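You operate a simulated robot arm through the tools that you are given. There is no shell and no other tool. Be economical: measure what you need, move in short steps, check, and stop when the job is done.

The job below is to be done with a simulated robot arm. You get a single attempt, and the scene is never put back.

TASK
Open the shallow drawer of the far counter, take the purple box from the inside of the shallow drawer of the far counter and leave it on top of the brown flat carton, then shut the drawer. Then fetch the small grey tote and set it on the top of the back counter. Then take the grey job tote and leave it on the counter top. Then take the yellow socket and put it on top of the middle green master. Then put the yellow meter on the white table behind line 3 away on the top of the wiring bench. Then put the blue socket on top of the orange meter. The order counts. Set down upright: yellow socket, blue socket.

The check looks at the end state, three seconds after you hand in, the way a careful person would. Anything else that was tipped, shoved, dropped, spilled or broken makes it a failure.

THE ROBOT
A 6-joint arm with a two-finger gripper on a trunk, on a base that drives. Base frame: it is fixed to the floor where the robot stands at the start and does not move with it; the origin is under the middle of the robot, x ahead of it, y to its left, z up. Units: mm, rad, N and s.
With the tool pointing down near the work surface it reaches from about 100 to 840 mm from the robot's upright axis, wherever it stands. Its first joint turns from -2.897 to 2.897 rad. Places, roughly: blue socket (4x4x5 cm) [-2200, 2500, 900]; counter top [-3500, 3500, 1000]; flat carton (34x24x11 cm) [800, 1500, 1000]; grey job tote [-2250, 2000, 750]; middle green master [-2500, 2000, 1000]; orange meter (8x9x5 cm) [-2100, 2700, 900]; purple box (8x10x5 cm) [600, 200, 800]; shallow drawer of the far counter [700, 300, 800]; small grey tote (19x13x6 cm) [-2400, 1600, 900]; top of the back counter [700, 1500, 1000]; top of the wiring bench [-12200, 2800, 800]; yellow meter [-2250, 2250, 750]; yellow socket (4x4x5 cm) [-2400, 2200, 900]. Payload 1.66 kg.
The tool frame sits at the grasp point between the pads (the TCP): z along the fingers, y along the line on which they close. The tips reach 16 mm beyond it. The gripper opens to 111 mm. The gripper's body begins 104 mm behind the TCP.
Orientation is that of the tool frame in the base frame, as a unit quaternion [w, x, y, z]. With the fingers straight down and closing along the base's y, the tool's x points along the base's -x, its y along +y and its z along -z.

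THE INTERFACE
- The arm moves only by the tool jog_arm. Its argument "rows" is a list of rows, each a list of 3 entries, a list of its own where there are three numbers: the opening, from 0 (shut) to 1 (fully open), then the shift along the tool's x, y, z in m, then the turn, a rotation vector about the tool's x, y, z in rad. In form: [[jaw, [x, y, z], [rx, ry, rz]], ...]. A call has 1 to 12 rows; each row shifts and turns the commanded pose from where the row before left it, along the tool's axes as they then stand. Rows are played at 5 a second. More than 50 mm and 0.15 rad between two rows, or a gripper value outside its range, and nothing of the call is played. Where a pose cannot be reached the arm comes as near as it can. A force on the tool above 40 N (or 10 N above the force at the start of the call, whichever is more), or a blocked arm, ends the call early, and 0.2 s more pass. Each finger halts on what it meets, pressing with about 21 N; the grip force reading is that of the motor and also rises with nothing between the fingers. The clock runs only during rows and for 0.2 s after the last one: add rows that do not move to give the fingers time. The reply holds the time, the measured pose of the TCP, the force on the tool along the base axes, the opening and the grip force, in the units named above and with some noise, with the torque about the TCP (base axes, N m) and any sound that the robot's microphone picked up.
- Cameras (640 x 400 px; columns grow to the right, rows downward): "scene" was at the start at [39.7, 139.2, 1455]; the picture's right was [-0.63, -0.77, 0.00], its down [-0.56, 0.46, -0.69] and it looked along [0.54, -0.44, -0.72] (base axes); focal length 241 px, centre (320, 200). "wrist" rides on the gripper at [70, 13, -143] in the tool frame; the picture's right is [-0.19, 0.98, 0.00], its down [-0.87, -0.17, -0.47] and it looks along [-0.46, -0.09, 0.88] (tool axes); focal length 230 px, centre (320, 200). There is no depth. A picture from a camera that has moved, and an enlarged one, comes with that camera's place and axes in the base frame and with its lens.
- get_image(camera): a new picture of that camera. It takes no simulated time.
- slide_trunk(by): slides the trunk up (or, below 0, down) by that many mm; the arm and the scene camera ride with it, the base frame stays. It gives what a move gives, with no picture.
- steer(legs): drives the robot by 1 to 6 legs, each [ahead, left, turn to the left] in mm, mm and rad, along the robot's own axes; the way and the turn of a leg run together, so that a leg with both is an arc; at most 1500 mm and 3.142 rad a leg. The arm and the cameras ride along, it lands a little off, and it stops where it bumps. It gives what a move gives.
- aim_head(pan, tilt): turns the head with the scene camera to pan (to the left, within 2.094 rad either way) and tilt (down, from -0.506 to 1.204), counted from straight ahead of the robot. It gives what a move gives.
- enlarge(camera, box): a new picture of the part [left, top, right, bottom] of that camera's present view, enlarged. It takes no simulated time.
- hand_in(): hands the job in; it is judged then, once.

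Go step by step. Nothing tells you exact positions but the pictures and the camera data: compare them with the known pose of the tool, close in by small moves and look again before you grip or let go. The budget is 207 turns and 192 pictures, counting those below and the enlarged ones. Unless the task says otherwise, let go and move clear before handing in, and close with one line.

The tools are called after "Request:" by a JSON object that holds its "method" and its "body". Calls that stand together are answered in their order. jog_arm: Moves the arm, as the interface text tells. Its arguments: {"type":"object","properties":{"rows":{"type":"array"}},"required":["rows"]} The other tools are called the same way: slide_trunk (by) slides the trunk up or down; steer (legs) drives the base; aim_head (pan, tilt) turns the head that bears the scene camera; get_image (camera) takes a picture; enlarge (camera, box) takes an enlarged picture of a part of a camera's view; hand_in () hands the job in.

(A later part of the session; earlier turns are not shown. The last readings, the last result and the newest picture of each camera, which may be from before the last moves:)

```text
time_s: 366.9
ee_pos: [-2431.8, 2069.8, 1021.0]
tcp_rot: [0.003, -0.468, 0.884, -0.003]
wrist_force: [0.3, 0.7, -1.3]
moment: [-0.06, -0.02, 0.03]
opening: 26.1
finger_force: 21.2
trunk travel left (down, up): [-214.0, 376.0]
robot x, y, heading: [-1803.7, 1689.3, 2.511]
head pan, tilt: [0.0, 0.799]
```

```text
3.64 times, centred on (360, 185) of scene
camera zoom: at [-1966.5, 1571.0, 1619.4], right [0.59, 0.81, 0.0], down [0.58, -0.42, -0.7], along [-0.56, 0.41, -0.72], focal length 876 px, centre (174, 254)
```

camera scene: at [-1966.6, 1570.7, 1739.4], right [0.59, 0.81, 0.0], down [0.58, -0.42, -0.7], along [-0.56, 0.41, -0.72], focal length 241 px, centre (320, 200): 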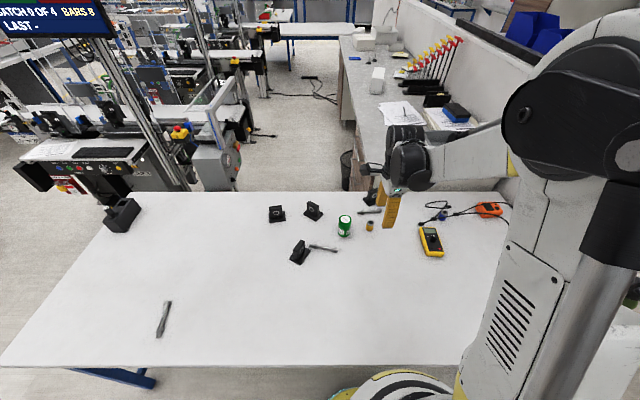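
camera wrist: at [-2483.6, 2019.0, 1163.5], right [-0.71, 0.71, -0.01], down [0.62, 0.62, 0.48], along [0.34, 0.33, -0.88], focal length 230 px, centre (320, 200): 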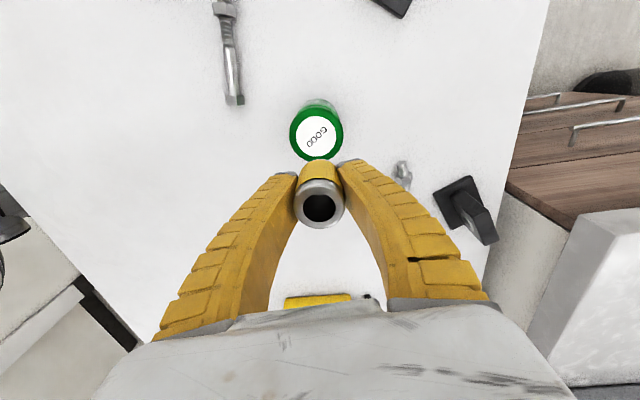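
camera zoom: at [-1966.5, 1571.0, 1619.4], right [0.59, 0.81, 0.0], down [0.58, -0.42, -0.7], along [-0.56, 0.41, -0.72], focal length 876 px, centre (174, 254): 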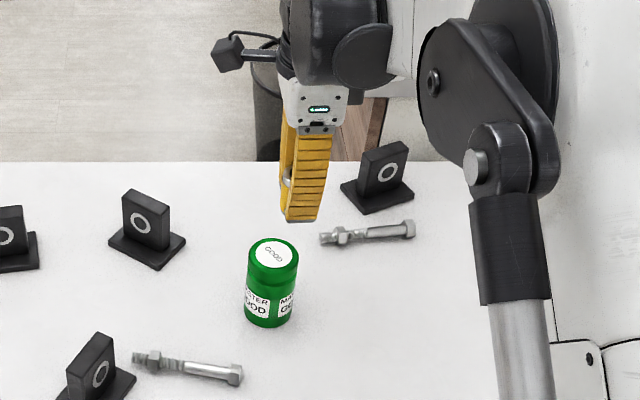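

Request:
{"method": "jog_arm", "body": {"rows": [[0.2, [0.02, 0, 0.01], [0, 0, 0]], [0.2, [0, 0, 0.02], [0, 0, 0]], [0.2, [0, 0, 0], [0, 0, 0]]]}}

Request:
{"method": "get_image", "body": {"camera": "wrist"}}

Request:
{"method": "enlarge", "body": {"camera": "scene", "box": [320, 140, 400, 220]}}

```text
time_s: 367.6
ee_pos: [-2441.6, 2052.0, 989.6]
tcp_rot: [0.003, -0.468, 0.884, -0.003]
wrist_force: [-0.1, -0.1, -0.7]
moment: [-0.02, 0.01, 0.02]
opening: 26.0
finger_force: 20.9
trunk travel left (down, up): [-214.0, 376.0]
robot x, y, heading: [-1805.4, 1686.1, 2.505]
head pan, tilt: [0.0, 0.799]
```

```text
59 pictures are left
camera wrist: at [-2494.2, 2000.7, 1131.4], right [-0.71, 0.71, -0.01], down [0.62, 0.62, 0.48], along [0.34, 0.33, -0.88], focal length 230 px, centre (320, 200)
```

wrist: 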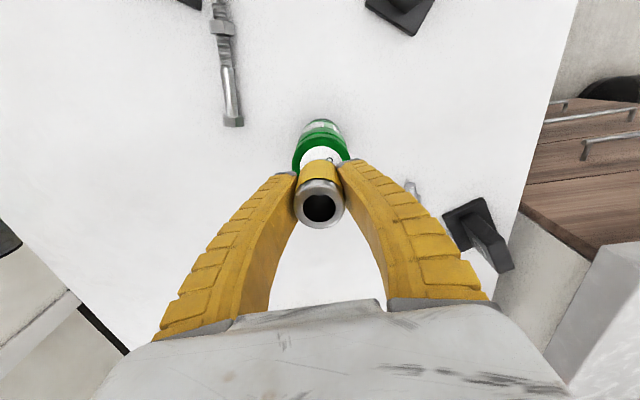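

```text
5.00 times, centred on (360, 180) of scene
camera zoom: at [-1966.5, 1570.8, 1619.4], right [0.59, 0.81, 0.0], down [0.58, -0.42, -0.7], along [-0.56, 0.41, -0.72], focal length 1204 px, centre (120, 300)
```

zoom: 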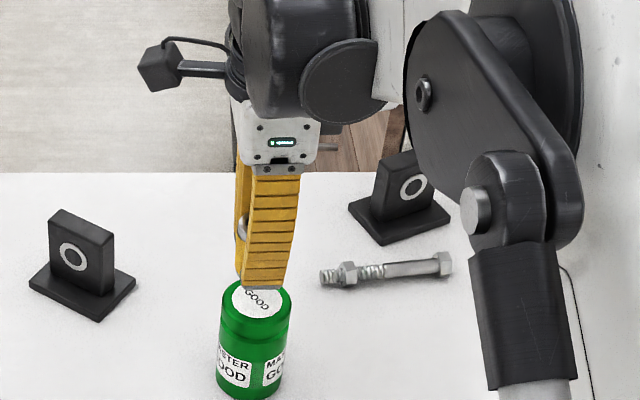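

Request:
{"method": "jog_arm", "body": {"rows": [[0.2, [0, 0, 0.01], [0, 0, 0]], [0.2, [0, 0, 0.008], [0, 0, 0]], [0.2, [0, 0, 0.004], [0, 0, 0]], [0.2, [0, 0, 0.003], [0, 0, 0]], [0.2, [0, 0, 0.002], [0, 0, 0]], [0.2, [0, 0, 0], [0, 0, 0]]]}}

Request:
{"method": "enlarge", "body": {"camera": "scene", "box": [330, 160, 390, 220]}}

```text
time_s: 369.1
ee_pos: [-2441.7, 2053.2, 962.7]
tcp_rot: [0.004, -0.468, 0.884, -0.003]
wrist_force: [0.9, 0.6, -0.5]
moment: [-0.02, 0.01, -0.01]
opening: 25.9
finger_force: 20.8
trunk travel left (down, up): [-214.0, 376.0]
robot x, y, heading: [-1803.3, 1690.9, 2.509]
head pan, tilt: [0.0, 0.799]
```

```text
6.67 times, centred on (360, 190) of scene
camera zoom: at [-1966.5, 1570.8, 1619.4], right [0.59, 0.81, 0.0], down [0.58, -0.42, -0.7], along [-0.56, 0.41, -0.72], focal length 1605 px, centre (53, 267)
```

zoom: 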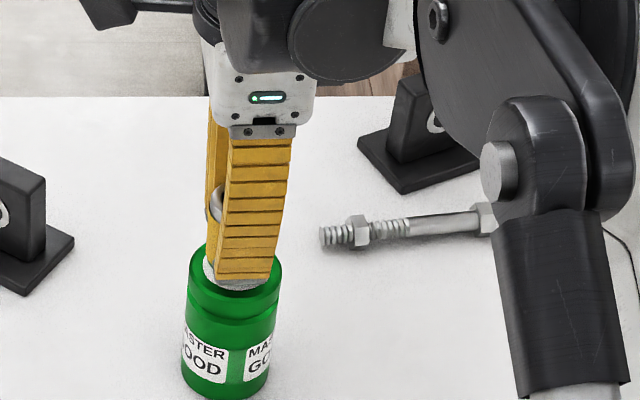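

Request:
{"method": "jog_arm", "body": {"rows": [[0.2, [0, 0, 0.002], [0, 0, 0]], [0.2, [0, 0, 0.002], [0, 0, 0]], [0.2, [0, 0, 0.002], [0, 0, 0]], [0.2, [0, 0, 0.002], [0, 0, 0]], [0.2, [0, 0, 0.002], [0, 0, 0]]]}}

```text
time_s: 370.2
ee_pos: [-2441.3, 2052.4, 955.3]
tcp_rot: [0.004, -0.467, 0.884, -0.003]
wrist_force: [-1.7, 0.5, 13.7]
moment: [-0.05, 0.11, -0.04]
opening: 28.8
finger_force: 20.7
trunk travel left (down, up): [-214.0, 376.0]
robot x, y, heading: [-1803.3, 1687.6, 2.511]
head pan, tilt: [0.0, 0.799]
```

Request:
{"method": "jog_arm", "body": {"rows": [[0.2, [0, 0, -0.001], [0, 0, 0]], [0.3, [0, 0, 0], [0, 0, 0]], [0.4, [0, 0, 0], [0, 0, 0]], [0.6, [0, 0, 0], [0, 0, 0]], [0.6, [0, 0, -0.02], [0, 0, 0]], [0.6, [0, 0, -0.04], [0, 0, 0]], [0.6, [0, 0, -0.05], [0, 0, 0]], [0.6, [0, 0, -0.05], [0, 0, 0]], [0.6, [0, 0, 0], [0, 0, 0]]]}}

Request:
{"method": "enlarge", "body": {"camera": "scene", "box": [320, 130, 410, 230]}}

Request:
{"method": "get_image", "body": {"camera": "wrist"}}

```text
time_s: 372.2
ee_pos: [-2445.5, 2048.8, 1116.7]
tcp_rot: [0.004, -0.468, 0.884, -0.004]
wrist_force: [-0.9, 0.4, 0.1]
moment: [0.04, -0.01, -0.05]
opening: 68.5
finger_force: 0.8
trunk travel left (down, up): [-214.0, 376.0]
robot x, y, heading: [-1804.1, 1684.7, 2.509]
head pan, tilt: [0.0, 0.799]
```

```text
4.00 times, centred on (365, 180) of scene
camera zoom: at [-1966.6, 1570.9, 1619.3], right [0.59, 0.81, 0.0], down [0.58, -0.42, -0.7], along [-0.56, 0.41, -0.72], focal length 963 px, centre (140, 280)
```

zoom: 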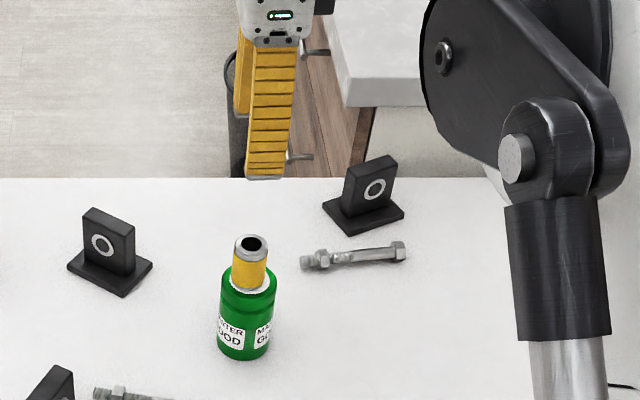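

```text
55 pictures are left
camera wrist: at [-2497.3, 1997.4, 1258.5], right [-0.71, 0.71, -0.01], down [0.62, 0.62, 0.48], along [0.34, 0.33, -0.88], focal length 230 px, centre (320, 200)
```

wrist: 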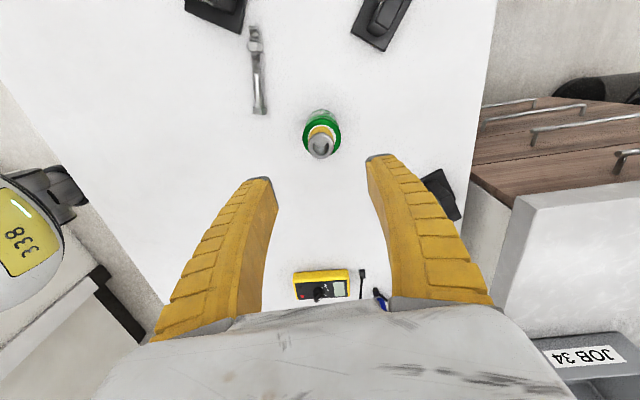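

The yellow socket stands on the green master. Next the yellow meter: move above it and turn the jaw across its width.

Request:
{"method": "jog_arm", "body": {"rows": [[0.6, [-0.048, -0.009, 0], [0, 0, 0]], [0.6, [-0.048, -0.009, 0], [0, 0, 0]], [0.6, [-0.048, -0.009, 0], [0, 0, 0]], [0.6, [-0.048, -0.009, 0], [0, 0, 0]], [0.6, [-0.048, -0.009, 0], [0, 0, 0]], [0.6, [-0.048, -0.009, 0], [0, 0, 0]], [0.6, [-0.048, -0.009, 0], [0, 0, 0]], [1, [-0.046, -0.009, 0], [0, 0, 0]], [1, [0, 0, 0], [0, 0, 0]]]}}

Request:
{"method": "jog_arm", "body": {"rows": [[1, [0, 0, 0], [0, 0, -0.14]], [1, [0, 0, 0], [0, 0, -0.14]], [1, [0, 0, 0], [0, 0, -0.14]], [1, [0, 0, 0], [0, 0, -0.14]], [1, [0, 0, 0], [0, 0, -0.14]], [1, [0, 0, 0], [0, 0, -0.14]], [1, [0, 0, 0], [0, 0, -0.14]], [1, [0, 0, 0], [0, 0, -0.14]], [1, [0, 0, 0], [0, 0, -0.14]], [1, [0, 0, 0], [0, 0, -0.14]], [1, [0, 0, 0], [0, 0, -0.14]], [1, [0, 0, 0], [0, 0, 0]]]}}

Request:
{"method": "get_image", "body": {"camera": "wrist"}}

```text
time_s: 374.2
ee_pos: [-2167.8, 2329.3, 1121.8]
tcp_rot: [0.004, -0.468, 0.884, -0.004]
wrist_force: [0.2, -0.1, -0.1]
moment: [-0.02, 0.0, 0.04]
opening: 111.0
finger_force: 0.1
trunk travel left (down, up): [-214.0, 376.0]
robot x, y, heading: [-1801.7, 1690.1, 2.51]
head pan, tilt: [0.0, 0.799]
```

```text
time_s: 376.9
ee_pos: [-2169.5, 2328.0, 1118.1]
tcp_rot: [-0.001, 0.951, -0.309, 0.005]
wrist_force: [0.3, 0.0, 0.0]
moment: [-0.01, 0.03, 0.04]
opening: 110.8
finger_force: 0.1
trunk travel left (down, up): [-214.0, 376.0]
robot x, y, heading: [-1801.1, 1689.8, 2.51]
head pan, tilt: [0.0, 0.799]
```

```text
54 pictures are left
camera wrist: at [-2122.2, 2275.5, 1261.1], right [-0.73, -0.68, -0.01], down [-0.61, 0.64, 0.46], along [-0.31, 0.34, -0.89], focal length 230 px, centre (320, 200)
```

wrist: 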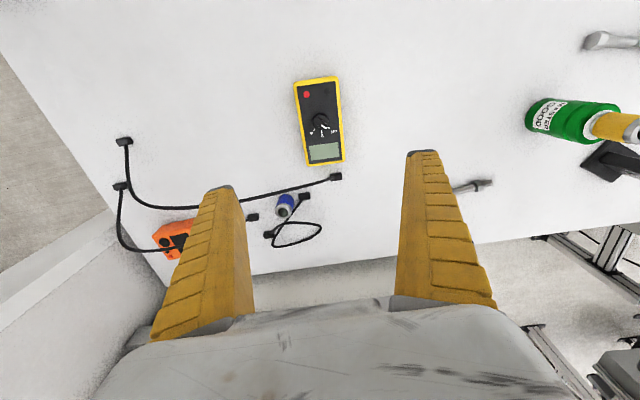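

Request:
{"method": "jog_arm", "body": {"rows": [[1, [0.002, 0, 0.05], [0, 0, 0.07]], [1, [0, 0, 0.05], [0, 0, 0]], [1, [0, 0, 0.05], [0, 0, 0]], [1, [0, 0, 0.05], [0, 0, 0]], [1, [0, 0, 0.02], [0, 0, 0]], [1, [0, 0, 0], [0, 0, 0]]]}}

Request:
{"method": "get_image", "body": {"camera": "wrist"}}

```text
time_s: 378.2
ee_pos: [-2166.3, 2324.7, 896.2]
tcp_rot: [-0.002, 0.94, -0.341, 0.005]
wrist_force: [-0.8, -0.6, -0.2]
moment: [-0.01, 0.01, -0.03]
opening: 110.8
finger_force: 0.2
trunk travel left (down, up): [-214.0, 376.0]
robot x, y, heading: [-1802.9, 1688.0, 2.511]
head pan, tilt: [0.0, 0.799]
```

```text
53 pictures are left
camera wrist: at [-2122.1, 2269.7, 1039.8], right [-0.78, -0.63, -0.01], down [-0.56, 0.69, 0.47], along [-0.29, 0.36, -0.89], focal length 230 px, centre (320, 200)
```

wrist: 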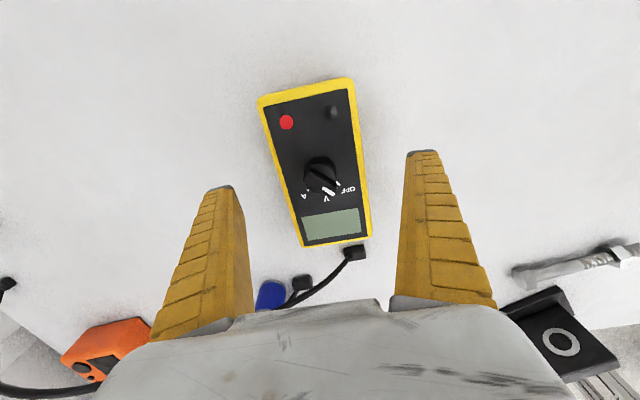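

Request:
{"method": "jog_arm", "body": {"rows": [[1, [-0.002, 0.001, 0.025], [0, 0, 0]], [1, [0, 0, 0.015], [0, 0, 0]], [1, [0, 0, 0.005], [0, 0, 0]], [0.7, [0, 0, 0], [0, 0, 0]], [0.4, [0, 0, 0], [0, 0, 0]], [0.4, [0, 0, 0], [0, 0, 0]], [0.4, [0, 0, 0], [0, 0, 0]]]}}

Request:
{"method": "jog_arm", "body": {"rows": [[0.4, [0, 0, -0.015], [0, 0, 0]], [0.4, [0, 0, -0.03], [0, 0, 0]], [0.4, [0, 0, -0.05], [0, 0, 0]], [0.4, [0, 0, -0.05], [0, 0, 0]], [0.4, [0, 0, -0.05], [0, 0, 0]], [0.4, [0, 0, -0.05], [0, 0, 0]], [0.4, [0, 0, 0], [0, 0, 0]]]}}

Request:
{"method": "get_image", "body": {"camera": "wrist"}}

```text
time_s: 379.9
ee_pos: [-2168.6, 2327.4, 852.9]
tcp_rot: [-0.001, 0.94, -0.341, 0.005]
wrist_force: [0.0, 0.3, 0.6]
moment: [0.01, -0.04, 0.01]
opening: 71.4
finger_force: 21.5
trunk travel left (down, up): [-214.0, 376.0]
robot x, y, heading: [-1800.3, 1685.7, 2.507]
head pan, tilt: [0.0, 0.799]
```

```text
time_s: 381.4
ee_pos: [-2171.5, 2330.6, 1096.9]
tcp_rot: [-0.001, 0.939, -0.343, 0.006]
wrist_force: [-0.4, 1.3, -3.4]
moment: [0.0, 0.05, -0.01]
opening: 71.6
finger_force: 20.8
trunk travel left (down, up): [-214.0, 376.0]
robot x, y, heading: [-1804.4, 1686.5, 2.508]
head pan, tilt: [0.0, 0.799]
```

```text
52 pictures are left
camera wrist: at [-2128.5, 2274.9, 1239.7], right [-0.78, -0.63, -0.01], down [-0.56, 0.69, 0.46], along [-0.29, 0.36, -0.89], focal length 230 px, centre (320, 200)
```

wrist: 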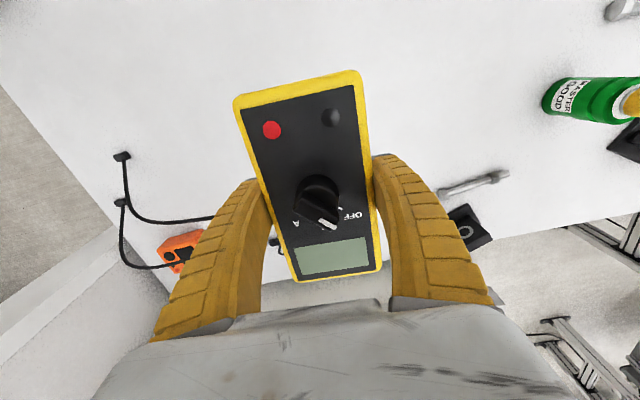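

The meter is held. I back out, raise the camera and look toward the wiring bench to plan a route.

Request:
{"method": "steer", "body": {"legs": [[-420, 0, 0]]}}

Request:
{"method": "slide_trunk", "body": {"by": 370}}

Request:
{"method": "aim_head", "body": {"pan": 0.5, "tilt": 0.3}}

Request:
{"method": "get_image", "body": {"camera": "scene"}}

Request:
{"method": "enlarge", "body": {"camera": "scene", "box": [160, 40, 480, 240]}}

Request:
{"method": "aim_head", "body": {"pan": 1.4, "tilt": 0.4}}

Request:
{"method": "get_image", "body": {"camera": "scene"}}

```text
time_s: 384.1
ee_pos: [-1822.8, 2078.8, 1097.4]
tcp_rot: [-0.002, 0.938, -0.346, 0.005]
wrist_force: [0.5, -0.2, -2.6]
moment: [0.01, 0.01, 0.02]
opening: 71.3
finger_force: 20.5
trunk travel left (down, up): [-214.0, 376.0]
robot x, y, heading: [-1457.6, 1435.8, 2.504]
head pan, tilt: [0.0, 0.799]
```

```text
time_s: 387.6
ee_pos: [-1823.9, 2079.8, 1466.3]
tcp_rot: [-0.001, 0.939, -0.344, 0.005]
wrist_force: [-0.9, -0.9, -2.6]
moment: [0.0, 0.02, -0.01]
opening: 71.5
finger_force: 21.5
trunk travel left (down, up): [-584.0, 6.0]
robot x, y, heading: [-1456.6, 1435.5, 2.506]
head pan, tilt: [0.0, 0.799]
```

```text
time_s: 388.6
ee_pos: [-1823.0, 2079.3, 1467.4]
tcp_rot: [-0.002, 0.939, -0.345, 0.006]
wrist_force: [0.4, -0.4, -3.3]
moment: [0.02, 0.0, 0.03]
opening: 71.5
finger_force: 21.6
trunk travel left (down, up): [-584.0, 6.0]
robot x, y, heading: [-1454.1, 1429.8, 2.499]
head pan, tilt: [0.499, 0.3]
```

```text
51 pictures are left
camera scene: at [-1650.7, 1283.7, 2033.7], right [0.14, 0.99, 0.0], down [0.29, -0.04, -0.95], along [-0.95, 0.13, -0.3], focal length 241 px, centre (320, 200)
```

scene: 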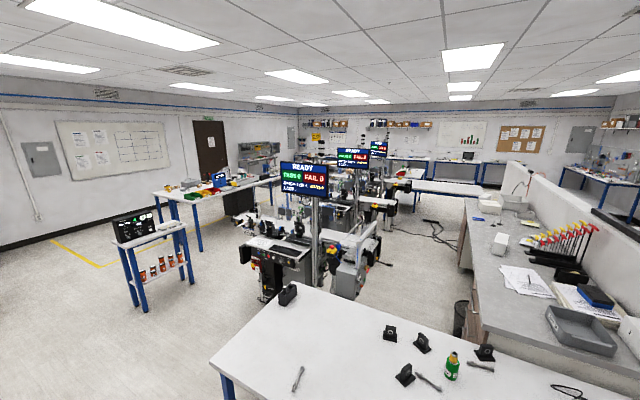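

```text
2.00 times, centred on (320, 140) of scene
camera zoom: at [-1650.7, 1283.7, 2033.7], right [0.14, 0.99, 0.0], down [0.29, -0.04, -0.95], along [-0.95, 0.13, -0.3], focal length 482 px, centre (320, 320)
```

zoom: 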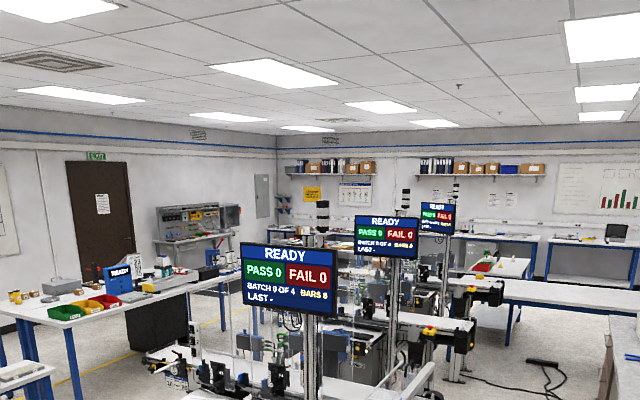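

```text
time_s: 389.8
ee_pos: [-1822.9, 2080.3, 1466.9]
tcp_rot: [0.0, 0.938, -0.345, 0.005]
wrist_force: [0.0, -0.2, -4.0]
moment: [0.05, 0.02, -0.02]
opening: 71.3
finger_force: 21.1
trunk travel left (down, up): [-584.0, 6.0]
robot x, y, heading: [-1457.7, 1433.9, 2.502]
head pan, tilt: [1.4, 0.4]
```

```text
49 pictures are left
camera scene: at [-1625.3, 1206.7, 2024.5], right [-0.69, 0.72, 0.0], down [0.28, 0.27, -0.92], along [-0.67, -0.64, -0.39], focal length 241 px, centre (320, 200)
```

scene: 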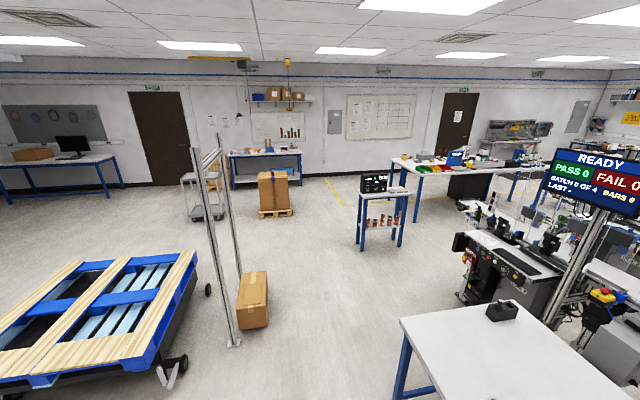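

Route choice: the clear corridor on the right (d≈2100 mm lane), then left along the far wall. I tuck the arm and go.

Request:
{"method": "jog_arm", "body": {"rows": [[0.4, [0.04, 0, 0], [0, 0, 0]], [0.4, [0.05, 0, 0], [0, 0, 0]], [0.4, [0.05, 0, 0], [0, 0, 0]], [0.4, [0.05, 0, 0], [0, 0, 0]], [0.4, [0.05, 0, 0], [0, 0, 0]], [0.4, [0.03, 0, 0], [0, 0, 0]]]}}

Request:
{"method": "slide_trunk", "body": {"by": -200}}

Request:
{"method": "steer", "body": {"legs": [[0, -1500, 0], [0, -330, 0], [0, 0, 0.058], [1500, 0, 0], [1500, 0, 0]]}}

Request:
{"method": "aim_head", "body": {"pan": 0.2, "tilt": 0.3}}

Request:
{"method": "get_image", "body": {"camera": "scene"}}

```text
time_s: 391.2
ee_pos: [-1613.7, 1906.5, 1472.2]
tcp_rot: [-0.001, 0.939, -0.344, 0.005]
wrist_force: [-0.9, -0.1, -3.3]
moment: [0.04, 0.02, -0.03]
opening: 71.6
finger_force: 21.0
trunk travel left (down, up): [-584.0, 6.0]
robot x, y, heading: [-1460.5, 1435.1, 2.501]
head pan, tilt: [1.4, 0.4]
```

```text
time_s: 393.4
ee_pos: [-1614.9, 1907.7, 1272.1]
tcp_rot: [-0.002, 0.939, -0.345, 0.005]
wrist_force: [0.1, -0.3, -3.0]
moment: [-0.04, -0.02, 0.03]
opening: 71.3
finger_force: 21.6
trunk travel left (down, up): [-384.0, 206.0]
robot x, y, heading: [-1458.1, 1437.5, 2.505]
head pan, tilt: [1.4, 0.4]
```

```text
time_s: 416.8
ee_pos: [-3058.6, 4994.4, 1271.9]
tcp_rot: [-0.002, 0.945, -0.326, 0.005]
wrist_force: [-0.6, 0.8, -3.9]
moment: [0.02, -0.04, -0.02]
opening: 71.4
finger_force: 21.2
trunk travel left (down, up): [-384.0, 206.0]
robot x, y, heading: [-2880.3, 4526.5, 2.541]
head pan, tilt: [1.4, 0.4]
```

```text
time_s: 418.2
ee_pos: [-3058.5, 4993.6, 1272.0]
tcp_rot: [-0.001, 0.946, -0.325, 0.005]
wrist_force: [-0.2, -0.1, -3.7]
moment: [0.0, -0.01, 0.0]
opening: 71.2
finger_force: 20.7
trunk travel left (down, up): [-384.0, 206.0]
robot x, y, heading: [-2884.3, 4531.1, 2.545]
head pan, tilt: [0.201, 0.3]
```

```text
48 pictures are left
camera scene: at [-3062.2, 4397.0, 1833.8], right [0.39, 0.92, 0.0], down [0.27, -0.11, -0.96], along [-0.88, 0.37, -0.3], focal length 241 px, centre (320, 200)
```

scene: 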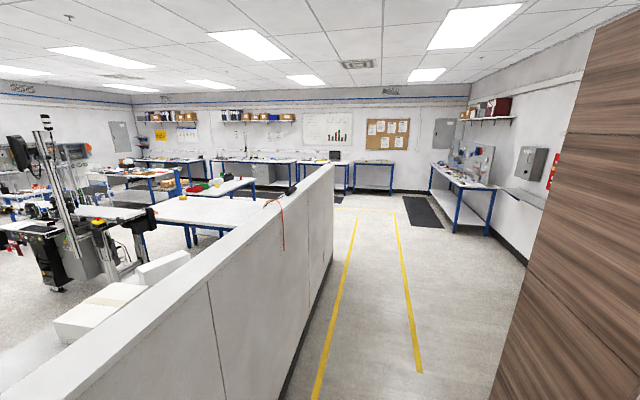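

Request:
{"method": "steer", "body": {"legs": [[0, 0, -0.035], [1500, 0, 0], [1500, 0, 0], [1200, 0, 0]]}}

Request:
{"method": "aim_head", "body": {"pan": 0.9, "tilt": 0.35}}

Request:
{"method": "get_image", "body": {"camera": "scene"}}

```text
time_s: 438.5
ee_pos: [-6354.6, 7466.1, 1272.2]
tcp_rot: [0.0, 0.938, -0.346, 0.005]
wrist_force: [0.2, -0.6, -3.7]
moment: [-0.04, -0.02, -0.03]
opening: 71.4
finger_force: 21.0
trunk travel left (down, up): [-384.0, 206.0]
robot x, y, heading: [-6203.3, 6989.9, 2.503]
head pan, tilt: [0.201, 0.3]
```

```text
time_s: 439.5
ee_pos: [-6354.3, 7466.6, 1272.7]
tcp_rot: [0.0, 0.938, -0.347, 0.005]
wrist_force: [-0.5, -0.3, -3.1]
moment: [0.02, -0.02, 0.02]
opening: 71.5
finger_force: 20.6
trunk travel left (down, up): [-384.0, 206.0]
robot x, y, heading: [-6202.4, 6994.9, 2.502]
head pan, tilt: [0.901, 0.351]
```

```text
47 pictures are left
camera scene: at [-6391.2, 6805.2, 1829.1], right [-0.25, 0.97, 0.0], down [0.33, 0.09, -0.94], along [-0.91, -0.24, -0.34], focal length 241 px, centre (320, 200)
```

scene: 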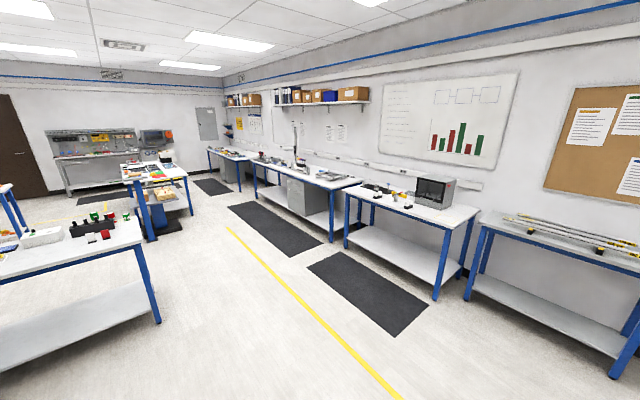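

Request:
{"method": "steer", "body": {"legs": [[0, 0, 0.013], [1110, 0, 0], [0, 0, 1.571]]}}

Request:
{"method": "aim_head", "body": {"pan": 0, "tilt": 0.4}}

Request:
{"method": "get_image", "body": {"camera": "scene"}}

```text
time_s: 449.3
ee_pos: [-7592.4, 7506.9, 1271.9]
tcp_rot: [-0.003, 0.916, 0.401, 0.003]
wrist_force: [0.4, -0.7, -2.9]
moment: [-0.02, 0.0, -0.02]
opening: 71.3
finger_force: 21.3
trunk travel left (down, up): [-384.0, 206.0]
robot x, y, heading: [-7114.2, 7643.7, -2.252]
head pan, tilt: [0.901, 0.351]
```

```text
time_s: 450.5
ee_pos: [-7592.1, 7508.2, 1273.0]
tcp_rot: [-0.004, 0.916, 0.401, 0.003]
wrist_force: [0.2, 0.0, -3.3]
moment: [-0.02, 0.0, 0.01]
opening: 71.4
finger_force: 20.8
trunk travel left (down, up): [-384.0, 206.0]
robot x, y, heading: [-7115.3, 7646.6, -2.251]
head pan, tilt: [0.0, 0.4]
```

```text
46 pictures are left
camera scene: at [-7014.6, 7468.2, 1824.5], right [-0.78, 0.63, 0.0], down [0.24, 0.3, -0.92], along [-0.58, -0.72, -0.39], focal length 241 px, centre (320, 200)
```

scene: 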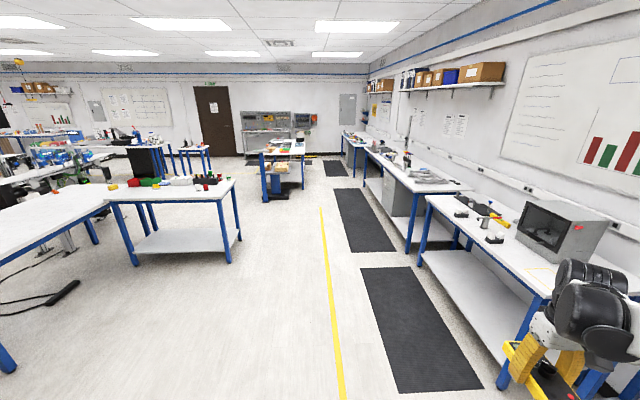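

Request:
{"method": "steer", "body": {"legs": [[0, 0, 0.054], [0, -120, 0], [1500, 0, 0], [1500, 0, 0], [1500, 0, 0]]}}

Request:
{"method": "aim_head", "body": {"pan": -0.3, "tilt": 0.45}}

Request:
{"method": "get_image", "body": {"camera": "scene"}}

```text
time_s: 473.3
ee_pos: [-10332.1, 3899.9, 1271.8]
tcp_rot: [-0.004, 0.909, 0.416, 0.003]
wrist_force: [0.0, -0.2, -3.9]
moment: [0.0, -0.04, 0.0]
opening: 71.2
finger_force: 20.9
trunk travel left (down, up): [-384.0, 206.0]
robot x, y, heading: [-9858.6, 4052.8, -2.218]
head pan, tilt: [0.0, 0.4]
```

```text
time_s: 474.1
ee_pos: [-10330.7, 3899.8, 1272.4]
tcp_rot: [-0.004, 0.91, 0.415, 0.003]
wrist_force: [-1.1, 0.4, -2.4]
moment: [0.02, -0.02, 0.02]
opening: 71.5
finger_force: 21.3
trunk travel left (down, up): [-384.0, 206.0]
robot x, y, heading: [-9860.3, 4050.1, -2.218]
head pan, tilt: [-0.3, 0.45]
```

```text
45 pictures are left
camera scene: at [-9771.6, 3900.6, 1819.8], right [-0.58, 0.81, 0.0], down [0.35, 0.25, -0.9], along [-0.73, -0.53, -0.44], focal length 241 px, centre (320, 200)
```

scene: 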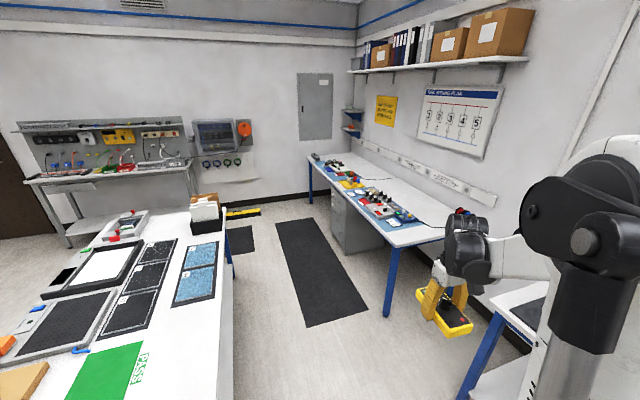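

Request:
{"method": "enlarge", "body": {"camera": "scene", "box": [300, 130, 480, 260]}}

```text
3.08 times, centred on (390, 195) of scene
camera zoom: at [-9771.6, 3900.6, 1819.8], right [-0.58, 0.81, 0.0], down [0.35, 0.25, -0.9], along [-0.73, -0.53, -0.44], focal length 741 px, centre (105, 215)
```

zoom: 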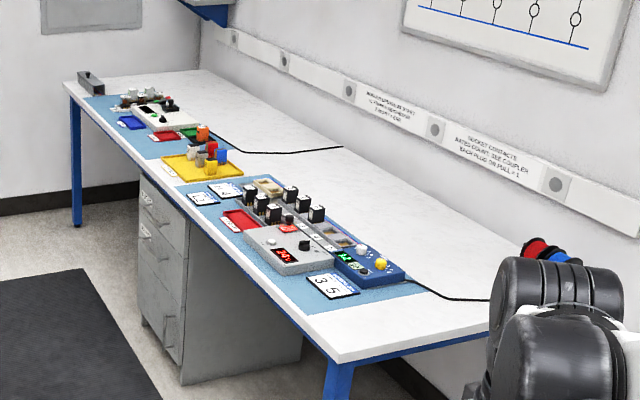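

Request:
{"method": "steer", "body": {"legs": [[0, 0, 0.02], [0, -150, 0], [1020, 0, 0], [0, -190, 0]]}}

Request:
{"method": "aim_head", "body": {"pan": -0.9, "tilt": 0.7}}

Request:
{"method": "get_image", "body": {"camera": "scene"}}

Request:
{"method": "get_image", "body": {"camera": "wrist"}}

```text
time_s: 481.8
ee_pos: [-11199.7, 3269.4, 1272.0]
tcp_rot: [-0.003, 0.906, 0.423, 0.003]
wrist_force: [0.3, 0.2, -4.0]
moment: [-0.02, -0.03, 0.0]
opening: 71.1
finger_force: 20.7
trunk travel left (down, up): [-384.0, 206.0]
robot x, y, heading: [-10727.3, 3428.7, -2.202]
head pan, tilt: [-0.3, 0.45]
```

```text
time_s: 482.8
ee_pos: [-11199.6, 3269.9, 1271.4]
tcp_rot: [-0.004, 0.907, 0.422, 0.003]
wrist_force: [0.2, -0.6, -3.8]
moment: [0.01, -0.02, 0.0]
opening: 71.6
finger_force: 20.8
trunk travel left (down, up): [-384.0, 206.0]
robot x, y, heading: [-10728.4, 3430.0, -2.203]
head pan, tilt: [-0.901, 0.7]
```

```text
43 pictures are left
camera scene: at [-10650.3, 3329.2, 1797.7], right [-0.04, 1.0, 0.0], down [0.64, 0.03, -0.77], along [-0.76, -0.03, -0.64], focal length 241 px, centre (320, 200)
```

scene: 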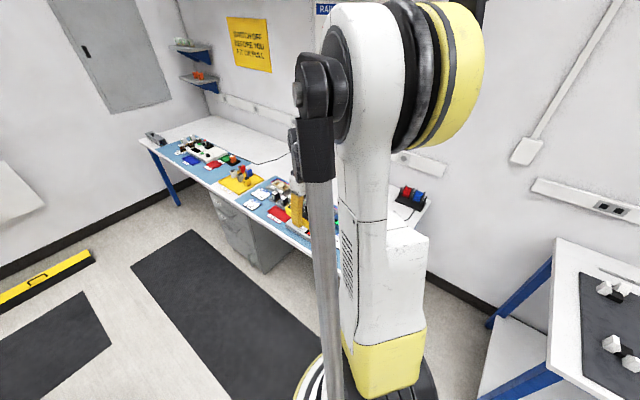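

```text
42 pictures are left
camera wrist: at [-11143.9, 3311.9, 1414.7], right [0.63, -0.78, -0.01], down [-0.69, -0.56, 0.46], along [-0.36, -0.29, -0.89], focal length 230 px, centre (320, 200)
```

wrist: 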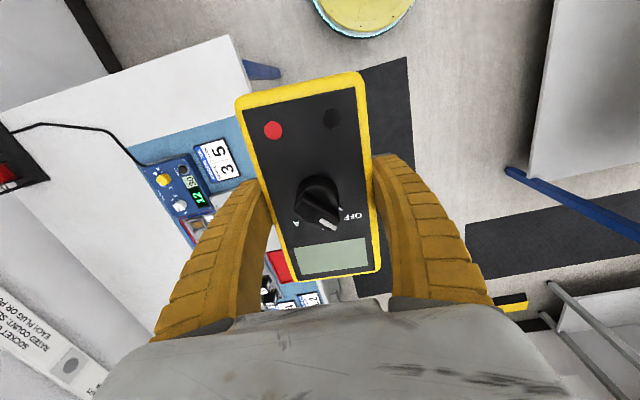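

Request:
{"method": "jog_arm", "body": {"rows": [[0.4, [0.0148, -0.045, 0], [0, 0, 0]], [0.4, [0.0148, -0.045, 0], [0, 0, 0]], [0.4, [0.0148, -0.045, 0], [0, 0, 0]], [0.4, [0.0148, -0.045, 0], [0, 0, 0]], [0.4, [0.0148, -0.045, 0], [0, 0, 0]], [0.4, [0.0148, -0.045, 0], [0, 0, 0]], [0.4, [0.0148, -0.045, 0], [0, 0, 0]], [0.4, [0, 0, 0], [0, 0, 0]]]}}

Request:
{"method": "jog_arm", "body": {"rows": [[0.4, [0, 0, 0], [0, 0, 0.136]], [0.4, [0, 0, 0], [0, 0, 0.136]], [0.4, [0, 0, 0], [0, 0, 0.136]], [0.4, [0, 0, 0], [0, 0, 0.136]], [0.4, [0, 0, 0], [0, 0, 0.136]], [0.4, [0, 0, 0], [0, 0, 0.136]], [0.4, [0, 0, 0], [0, 0, 0.136]], [0.4, [0, 0, 0], [0, 0, 0.136]], [0.4, [0, 0, 0], [0, 0, 0.136]], [0.4, [0, 0, 0], [0, 0, 0.136]], [0.4, [0, 0, 0], [0, 0, 0.136]], [0.4, [0, 0, 0], [0, 0, 0]]]}}

Request:
{"method": "slide_trunk", "body": {"by": -250}}

Request:
{"method": "get_image", "body": {"camera": "wrist"}}

Request:
{"method": "get_image", "body": {"camera": "scene"}}

```text
time_s: 484.6
ee_pos: [-11369.6, 3550.3, 1276.2]
tcp_rot: [-0.004, 0.907, 0.422, 0.003]
wrist_force: [0.7, -0.7, -3.3]
moment: [0.01, 0.02, -0.03]
opening: 71.3
finger_force: 21.0
trunk travel left (down, up): [-384.0, 206.0]
robot x, y, heading: [-10726.0, 3432.0, -2.203]
head pan, tilt: [-0.901, 0.7]
```

```text
time_s: 487.2
ee_pos: [-11373.7, 3551.2, 1273.6]
tcp_rot: [-0.005, 0.952, -0.307, 0.0]
wrist_force: [0.1, 0.3, -2.9]
moment: [0.02, 0.0, -0.02]
opening: 71.4
finger_force: 21.2
trunk travel left (down, up): [-384.0, 206.0]
robot x, y, heading: [-10724.9, 3426.9, -2.199]
head pan, tilt: [-0.901, 0.7]
```

```text
time_s: 489.8
ee_pos: [-11374.0, 3550.4, 1023.9]
tcp_rot: [-0.004, 0.952, -0.306, -0.001]
wrist_force: [0.0, -0.8, -3.9]
moment: [-0.01, 0.01, -0.01]
opening: 71.0
finger_force: 21.4
trunk travel left (down, up): [-134.0, 456.0]
robot x, y, heading: [-10724.5, 3429.6, -2.196]
head pan, tilt: [-0.901, 0.7]
```

```text
41 pictures are left
camera wrist: at [-11324.8, 3497.1, 1166.5], right [-0.73, -0.69, -0.01], down [-0.61, 0.64, 0.48], along [-0.32, 0.35, -0.88], focal length 230 px, centre (320, 200)
```

wrist: 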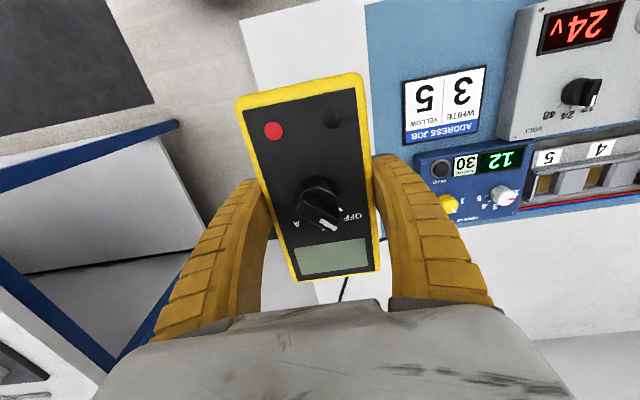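

```text
40 pictures are left
camera scene: at [-10650.1, 3329.4, 1547.8], right [-0.04, 1.0, 0.0], down [0.64, 0.02, -0.76], along [-0.76, -0.03, -0.64], focal length 241 px, centre (320, 200)
```

scene: 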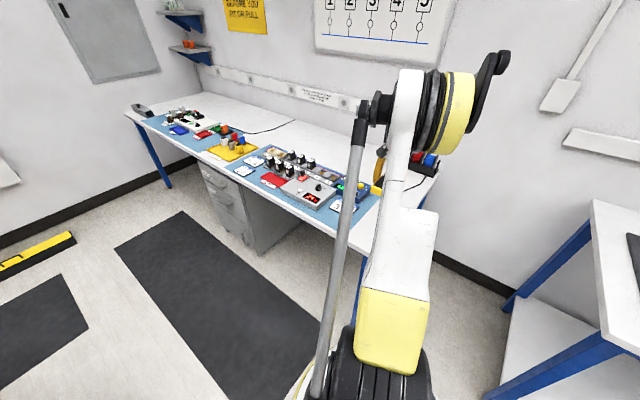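

Request:
{"method": "jog_arm", "body": {"rows": [[0.4, [0, 0, 0.04], [0, 0, 0]], [0.4, [0, 0, 0.04], [0, 0, 0]], [0.4, [0, 0, 0.03], [0, 0, 0]], [0.4, [0, 0, 0.02], [0, 0, 0]], [0.4, [0, 0, 0.008], [0, 0, 0]], [0.4, [0, 0, 0.008], [0, 0, 0]], [0.4, [0, 0, 0.005], [0, 0, 0]], [0.4, [0, 0, 0.005], [0, 0, 0]], [0.4, [0, 0, 0.005], [0, 0, 0]], [0.4, [0, 0, 0.005], [0, 0, 0]], [0.4, [0, 0, 0], [0, 0, 0]]]}}

Request:
{"method": "get_image", "body": {"camera": "wrist"}}

```text
time_s: 492.2
ee_pos: [-11372.6, 3551.7, 857.9]
tcp_rot: [-0.004, 0.952, -0.306, -0.001]
wrist_force: [0.3, 0.8, -3.5]
moment: [-0.01, -0.02, -0.02]
opening: 71.3
finger_force: 21.0
trunk travel left (down, up): [-134.0, 456.0]
robot x, y, heading: [-10725.6, 3424.0, -2.196]
head pan, tilt: [-0.901, 0.7]
```

```text
39 pictures are left
camera wrist: at [-11324.6, 3498.1, 999.9], right [-0.73, -0.69, -0.01], down [-0.61, 0.64, 0.48], along [-0.32, 0.35, -0.88], focal length 230 px, centre (320, 200)
```

wrist: 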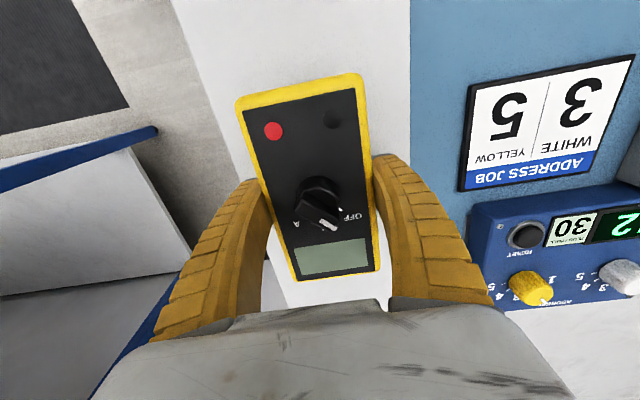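

Request:
{"method": "jog_arm", "body": {"rows": [[0.4, [0, 0, 0.006], [0, 0, 0]], [0.4, [0, 0, 0.006], [0, 0, 0]], [0.4, [0, 0, 0.005], [0, 0, 0]], [0.4, [0, 0, 0.004], [0, 0, 0]], [0.4, [0, 0, 0.004], [0, 0, 0]], [0.4, [0, 0, 0.004], [0, 0, 0]], [0.4, [0, 0, 0.004], [0, 0, 0]], [0.4, [0, 0, 0.004], [0, 0, 0]], [0.4, [0, 0, 0.004], [0, 0, 0]], [0.4, [0, 0, 0.004], [0, 0, 0]], [0.4, [0, 0, 0.004], [0, 0, 0]], [0.4, [0, 0, 0.004], [0, 0, 0]]]}}

```text
time_s: 494.6
ee_pos: [-11371.7, 3552.4, 815.6]
tcp_rot: [-0.004, 0.952, -0.306, -0.003]
wrist_force: [3.3, -2.1, 28.9]
moment: [-0.55, 0.24, 0.02]
opening: 71.3
finger_force: 20.4
trunk travel left (down, up): [-134.0, 456.0]
robot x, y, heading: [-10726.1, 3426.5, -2.199]
head pan, tilt: [-0.901, 0.7]
stopped in row 11: the force on the tool passed its limit at 46 N (the readings are from after the stop); the commanded pose is now the measured one
```

Request:
{"method": "jog_arm", "body": {"rows": [[0.4, [0, 0, -0.003], [0, 0, 0]], [0.7, [0, 0, 0], [0, 0, 0]], [0.9, [0, 0, 0], [0, 0, 0]], [0.9, [0, 0, 0], [0, 0, 0]], [0.9, [0, 0, -0.02], [0, 0, 0]], [0.9, [0, 0, -0.04], [0, 0, 0]], [0.9, [0, 0, -0.05], [0, 0, 0]], [0.9, [0, 0, -0.05], [0, 0, 0]], [0.9, [0, 0, -0.05], [0, 0, 0]], [0.9, [0, 0, -0.05], [0, 0, 0]], [0.9, [0, 0, 0], [0, 0, 0]]]}}

Request:
{"method": "get_image", "body": {"camera": "wrist"}}

```text
time_s: 497.0
ee_pos: [-11375.1, 3553.2, 1077.5]
tcp_rot: [-0.005, 0.952, -0.306, -0.001]
wrist_force: [-0.8, 0.2, -0.5]
moment: [-0.02, -0.02, 0.01]
opening: 100.3
finger_force: 0.1
trunk travel left (down, up): [-134.0, 456.0]
robot x, y, heading: [-10727.6, 3433.3, -2.198]
head pan, tilt: [-0.901, 0.7]
```

```text
38 pictures are left
camera wrist: at [-11325.6, 3499.3, 1218.9], right [-0.73, -0.69, -0.01], down [-0.61, 0.64, 0.48], along [-0.32, 0.35, -0.88], focal length 230 px, centre (320, 200)
```

wrist: 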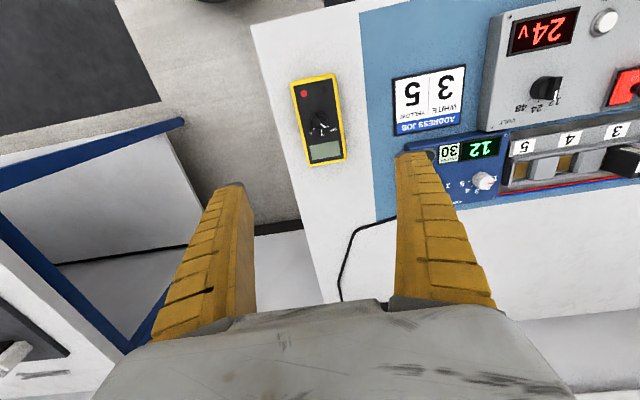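

Meter placed on the wiring bench. I tuck the arm and return the same way.

Request:
{"method": "slide_trunk", "body": {"by": 220}}

Request:
{"method": "jog_arm", "body": {"rows": [[0.6, [0.05, 0, 0], [0, 0, 0]], [0.6, [0.05, 0, 0], [0, 0, 0]], [0.6, [0.05, 0, 0], [0, 0, 0]], [0.6, [0.05, 0, 0], [0, 0, 0]], [0.6, [0.05, 0, 0], [0, 0, 0]]]}}

Request:
{"method": "steer", "body": {"legs": [[0, 250, 0], [-1500, 0, 0], [-1500, 0, 0], [-1500, 0, 0]]}}

```text
time_s: 499.3
ee_pos: [-11374.4, 3552.3, 1297.1]
tcp_rot: [-0.005, 0.952, -0.307, -0.001]
wrist_force: [-0.9, -0.5, -1.1]
moment: [-0.02, 0.0, -0.03]
opening: 100.5
finger_force: 0.4
trunk travel left (down, up): [-354.0, 236.0]
robot x, y, heading: [-10730.4, 3429.4, -2.201]
head pan, tilt: [-0.901, 0.7]
```

```text
time_s: 500.5
ee_pos: [-11172.4, 3409.2, 1295.2]
tcp_rot: [-0.006, 0.952, -0.307, -0.002]
wrist_force: [0.2, 0.1, 0.7]
moment: [0.02, 0.05, 0.01]
opening: 68.3
finger_force: 1.1
trunk travel left (down, up): [-354.0, 236.0]
robot x, y, heading: [-10726.6, 3426.3, -2.204]
head pan, tilt: [-0.901, 0.7]
```

```text
time_s: 523.2
ee_pos: [-8417.0, 6884.2, 1297.0]
tcp_rot: [-0.004, 0.958, -0.285, -0.002]
wrist_force: [0.3, -0.2, -0.1]
moment: [0.0, 0.0, 0.01]
opening: 68.2
finger_force: 1.8
trunk travel left (down, up): [-354.0, 236.0]
robot x, y, heading: [-7974.7, 6922.1, -2.158]
head pan, tilt: [-0.901, 0.7]
```

Request:
{"method": "steer", "body": {"legs": [[0, 0, -0.04], [-1130, 0, 0], [0, 0, -1.571]]}}

```text
time_s: 533.1
ee_pos: [-7308.2, 8276.9, 1296.1]
tcp_rot: [0.005, -0.46, 0.888, -0.002]
wrist_force: [0.1, 0.1, -0.2]
moment: [0.01, 0.02, 0.04]
opening: 68.2
finger_force: 1.9
trunk travel left (down, up): [-354.0, 236.0]
robot x, y, heading: [-7286.2, 7831.0, 2.522]
head pan, tilt: [-0.901, 0.7]
```

Request:
{"method": "steer", "body": {"legs": [[0, 0, -0.008], [-1500, 0, 0], [-1500, 0, 0], [-1500, 0, 0]]}}

```text
time_s: 554.8
ee_pos: [-3642.1, 5744.3, 1297.1]
tcp_rot: [0.004, -0.485, 0.874, -0.002]
wrist_force: [-0.8, 0.0, -0.5]
moment: [0.02, 0.03, 0.0]
opening: 68.5
finger_force: 1.0
trunk travel left (down, up): [-354.0, 236.0]
robot x, y, heading: [-3589.0, 5301.7, 2.575]
head pan, tilt: [-0.901, 0.7]
```

Request:
{"method": "steer", "body": {"legs": [[0, 0, -0.06], [-1500, 0, 0], [-1500, 0, 0], [-270, 0, 0], [0, 850, 0], [0, 0, -0.02]]}}

Request:
{"method": "aim_head", "body": {"pan": 0.5, "tilt": 0.7}}

Request:
{"method": "get_image", "body": {"camera": "scene"}}

```text
time_s: 556.3
ee_pos: [-3603.3, 5734.7, 1296.5]
tcp_rot: [0.003, -0.46, 0.888, -0.003]
wrist_force: [-3.4, -7.1, 5.0]
moment: [0.96, -0.61, -0.18]
opening: 68.4
finger_force: 1.5
trunk travel left (down, up): [-354.0, 236.0]
robot x, y, heading: [-3580.2, 5288.2, 2.521]
head pan, tilt: [-0.901, 0.7]
stopped in leg 2: the robot was blocked; the commanded pose is now the measured one
```

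```text
time_s: 557.8
ee_pos: [-3604.5, 5735.1, 1295.9]
tcp_rot: [0.003, -0.46, 0.888, -0.002]
wrist_force: [-5.9, -11.8, -2.2]
moment: [1.21, -0.53, -0.26]
opening: 68.2
finger_force: 0.8
trunk travel left (down, up): [-354.0, 236.0]
robot x, y, heading: [-3581.3, 5293.3, 2.52]
head pan, tilt: [0.499, 0.7]
```

```text
37 pictures are left
camera scene: at [-3763.7, 5132.7, 1767.3], right [0.13, 0.99, 0.0], down [0.64, -0.08, -0.76], along [-0.76, 0.1, -0.64], focal length 241 px, centre (320, 200)
```

scene: 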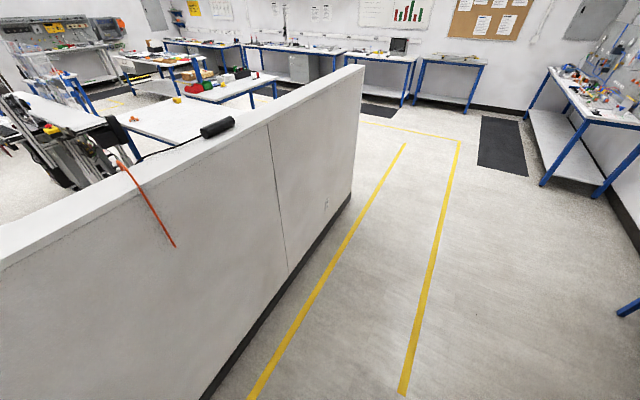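

The gripper brushed the tall cabinet while reversing. I ease forward, shift left away from it and continue.

Request:
{"method": "steer", "body": {"legs": [[60, 0, 0], [0, 230, 0]]}}

Request:
{"method": "get_image", "body": {"camera": "wrist"}}

```text
time_s: 560.1
ee_pos: [-3787.6, 5580.7, 1296.0]
tcp_rot: [0.004, -0.458, 0.889, -0.002]
wrist_force: [-0.3, -0.3, 1.0]
moment: [0.08, -0.01, 0.01]
opening: 68.7
finger_force: 1.0
trunk travel left (down, up): [-354.0, 236.0]
robot x, y, heading: [-3767.9, 5133.4, 2.51]
head pan, tilt: [0.499, 0.7]
```

```text
36 pictures are left
camera wrist: at [-3840.2, 5530.6, 1437.7], right [-0.69, 0.72, -0.01], down [0.63, 0.61, 0.48], along [0.35, 0.32, -0.88], focal length 230 px, centre (320, 200)
```

wrist: 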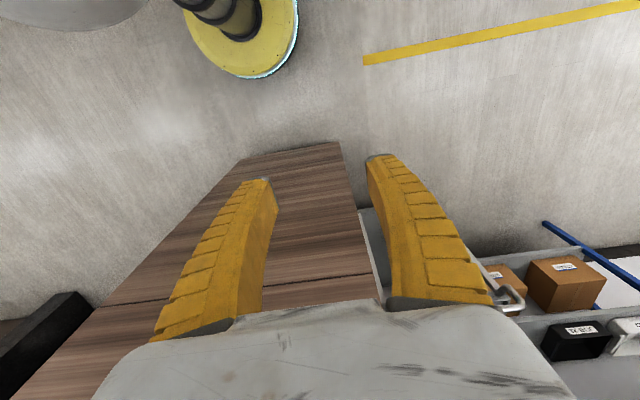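

Request:
{"method": "steer", "body": {"legs": [[0, 0, 0.005], [-1500, 0, 0], [-1500, 0, 0], [-300, 0, 0]]}}

```text
time_s: 576.6
ee_pos: [-1051.3, 3781.8, 1295.4]
tcp_rot: [0.003, -0.493, 0.87, -0.002]
wrist_force: [1.0, 0.4, 0.2]
moment: [0.01, -0.02, 0.01]
opening: 68.1
finger_force: 1.7
trunk travel left (down, up): [-354.0, 236.0]
robot x, y, heading: [-996.6, 3341.2, 2.589]
head pan, tilt: [0.499, 0.7]
```

Request:
{"method": "steer", "body": {"legs": [[0, 0, -0.074], [0, 780, 0], [0, 0, -0.015], [150, 0, 0]]}}

Request:
{"method": "aim_head", "body": {"pan": 0.5, "tilt": 0.8}}

Request:
{"method": "get_image", "body": {"camera": "scene"}}

```text
time_s: 582.5
ee_pos: [-1589.0, 3251.9, 1295.3]
tcp_rot: [0.003, -0.454, 0.891, -0.002]
wrist_force: [-0.7, 0.0, -1.2]
moment: [-0.01, -0.05, 0.0]
opening: 68.6
finger_force: 0.7
trunk travel left (down, up): [-354.0, 236.0]
robot x, y, heading: [-1575.5, 2806.5, 2.505]
head pan, tilt: [0.499, 0.7]
```

```text
time_s: 583.2
ee_pos: [-1587.3, 3250.8, 1296.3]
tcp_rot: [0.004, -0.454, 0.891, -0.003]
wrist_force: [0.1, 0.3, -0.8]
moment: [0.01, 0.01, 0.01]
opening: 68.5
finger_force: 1.7
trunk travel left (down, up): [-354.0, 236.0]
robot x, y, heading: [-1570.9, 2803.1, 2.506]
head pan, tilt: [0.499, 0.799]
```

```text
35 pictures are left
camera scene: at [-1751.2, 2651.3, 1759.5], right [0.14, 0.99, 0.0], down [0.71, -0.1, -0.7], along [-0.69, 0.1, -0.72], focal length 241 px, centre (320, 200)
```

scene: 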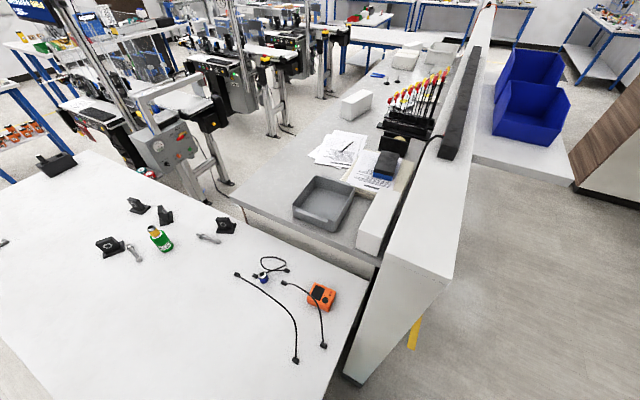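

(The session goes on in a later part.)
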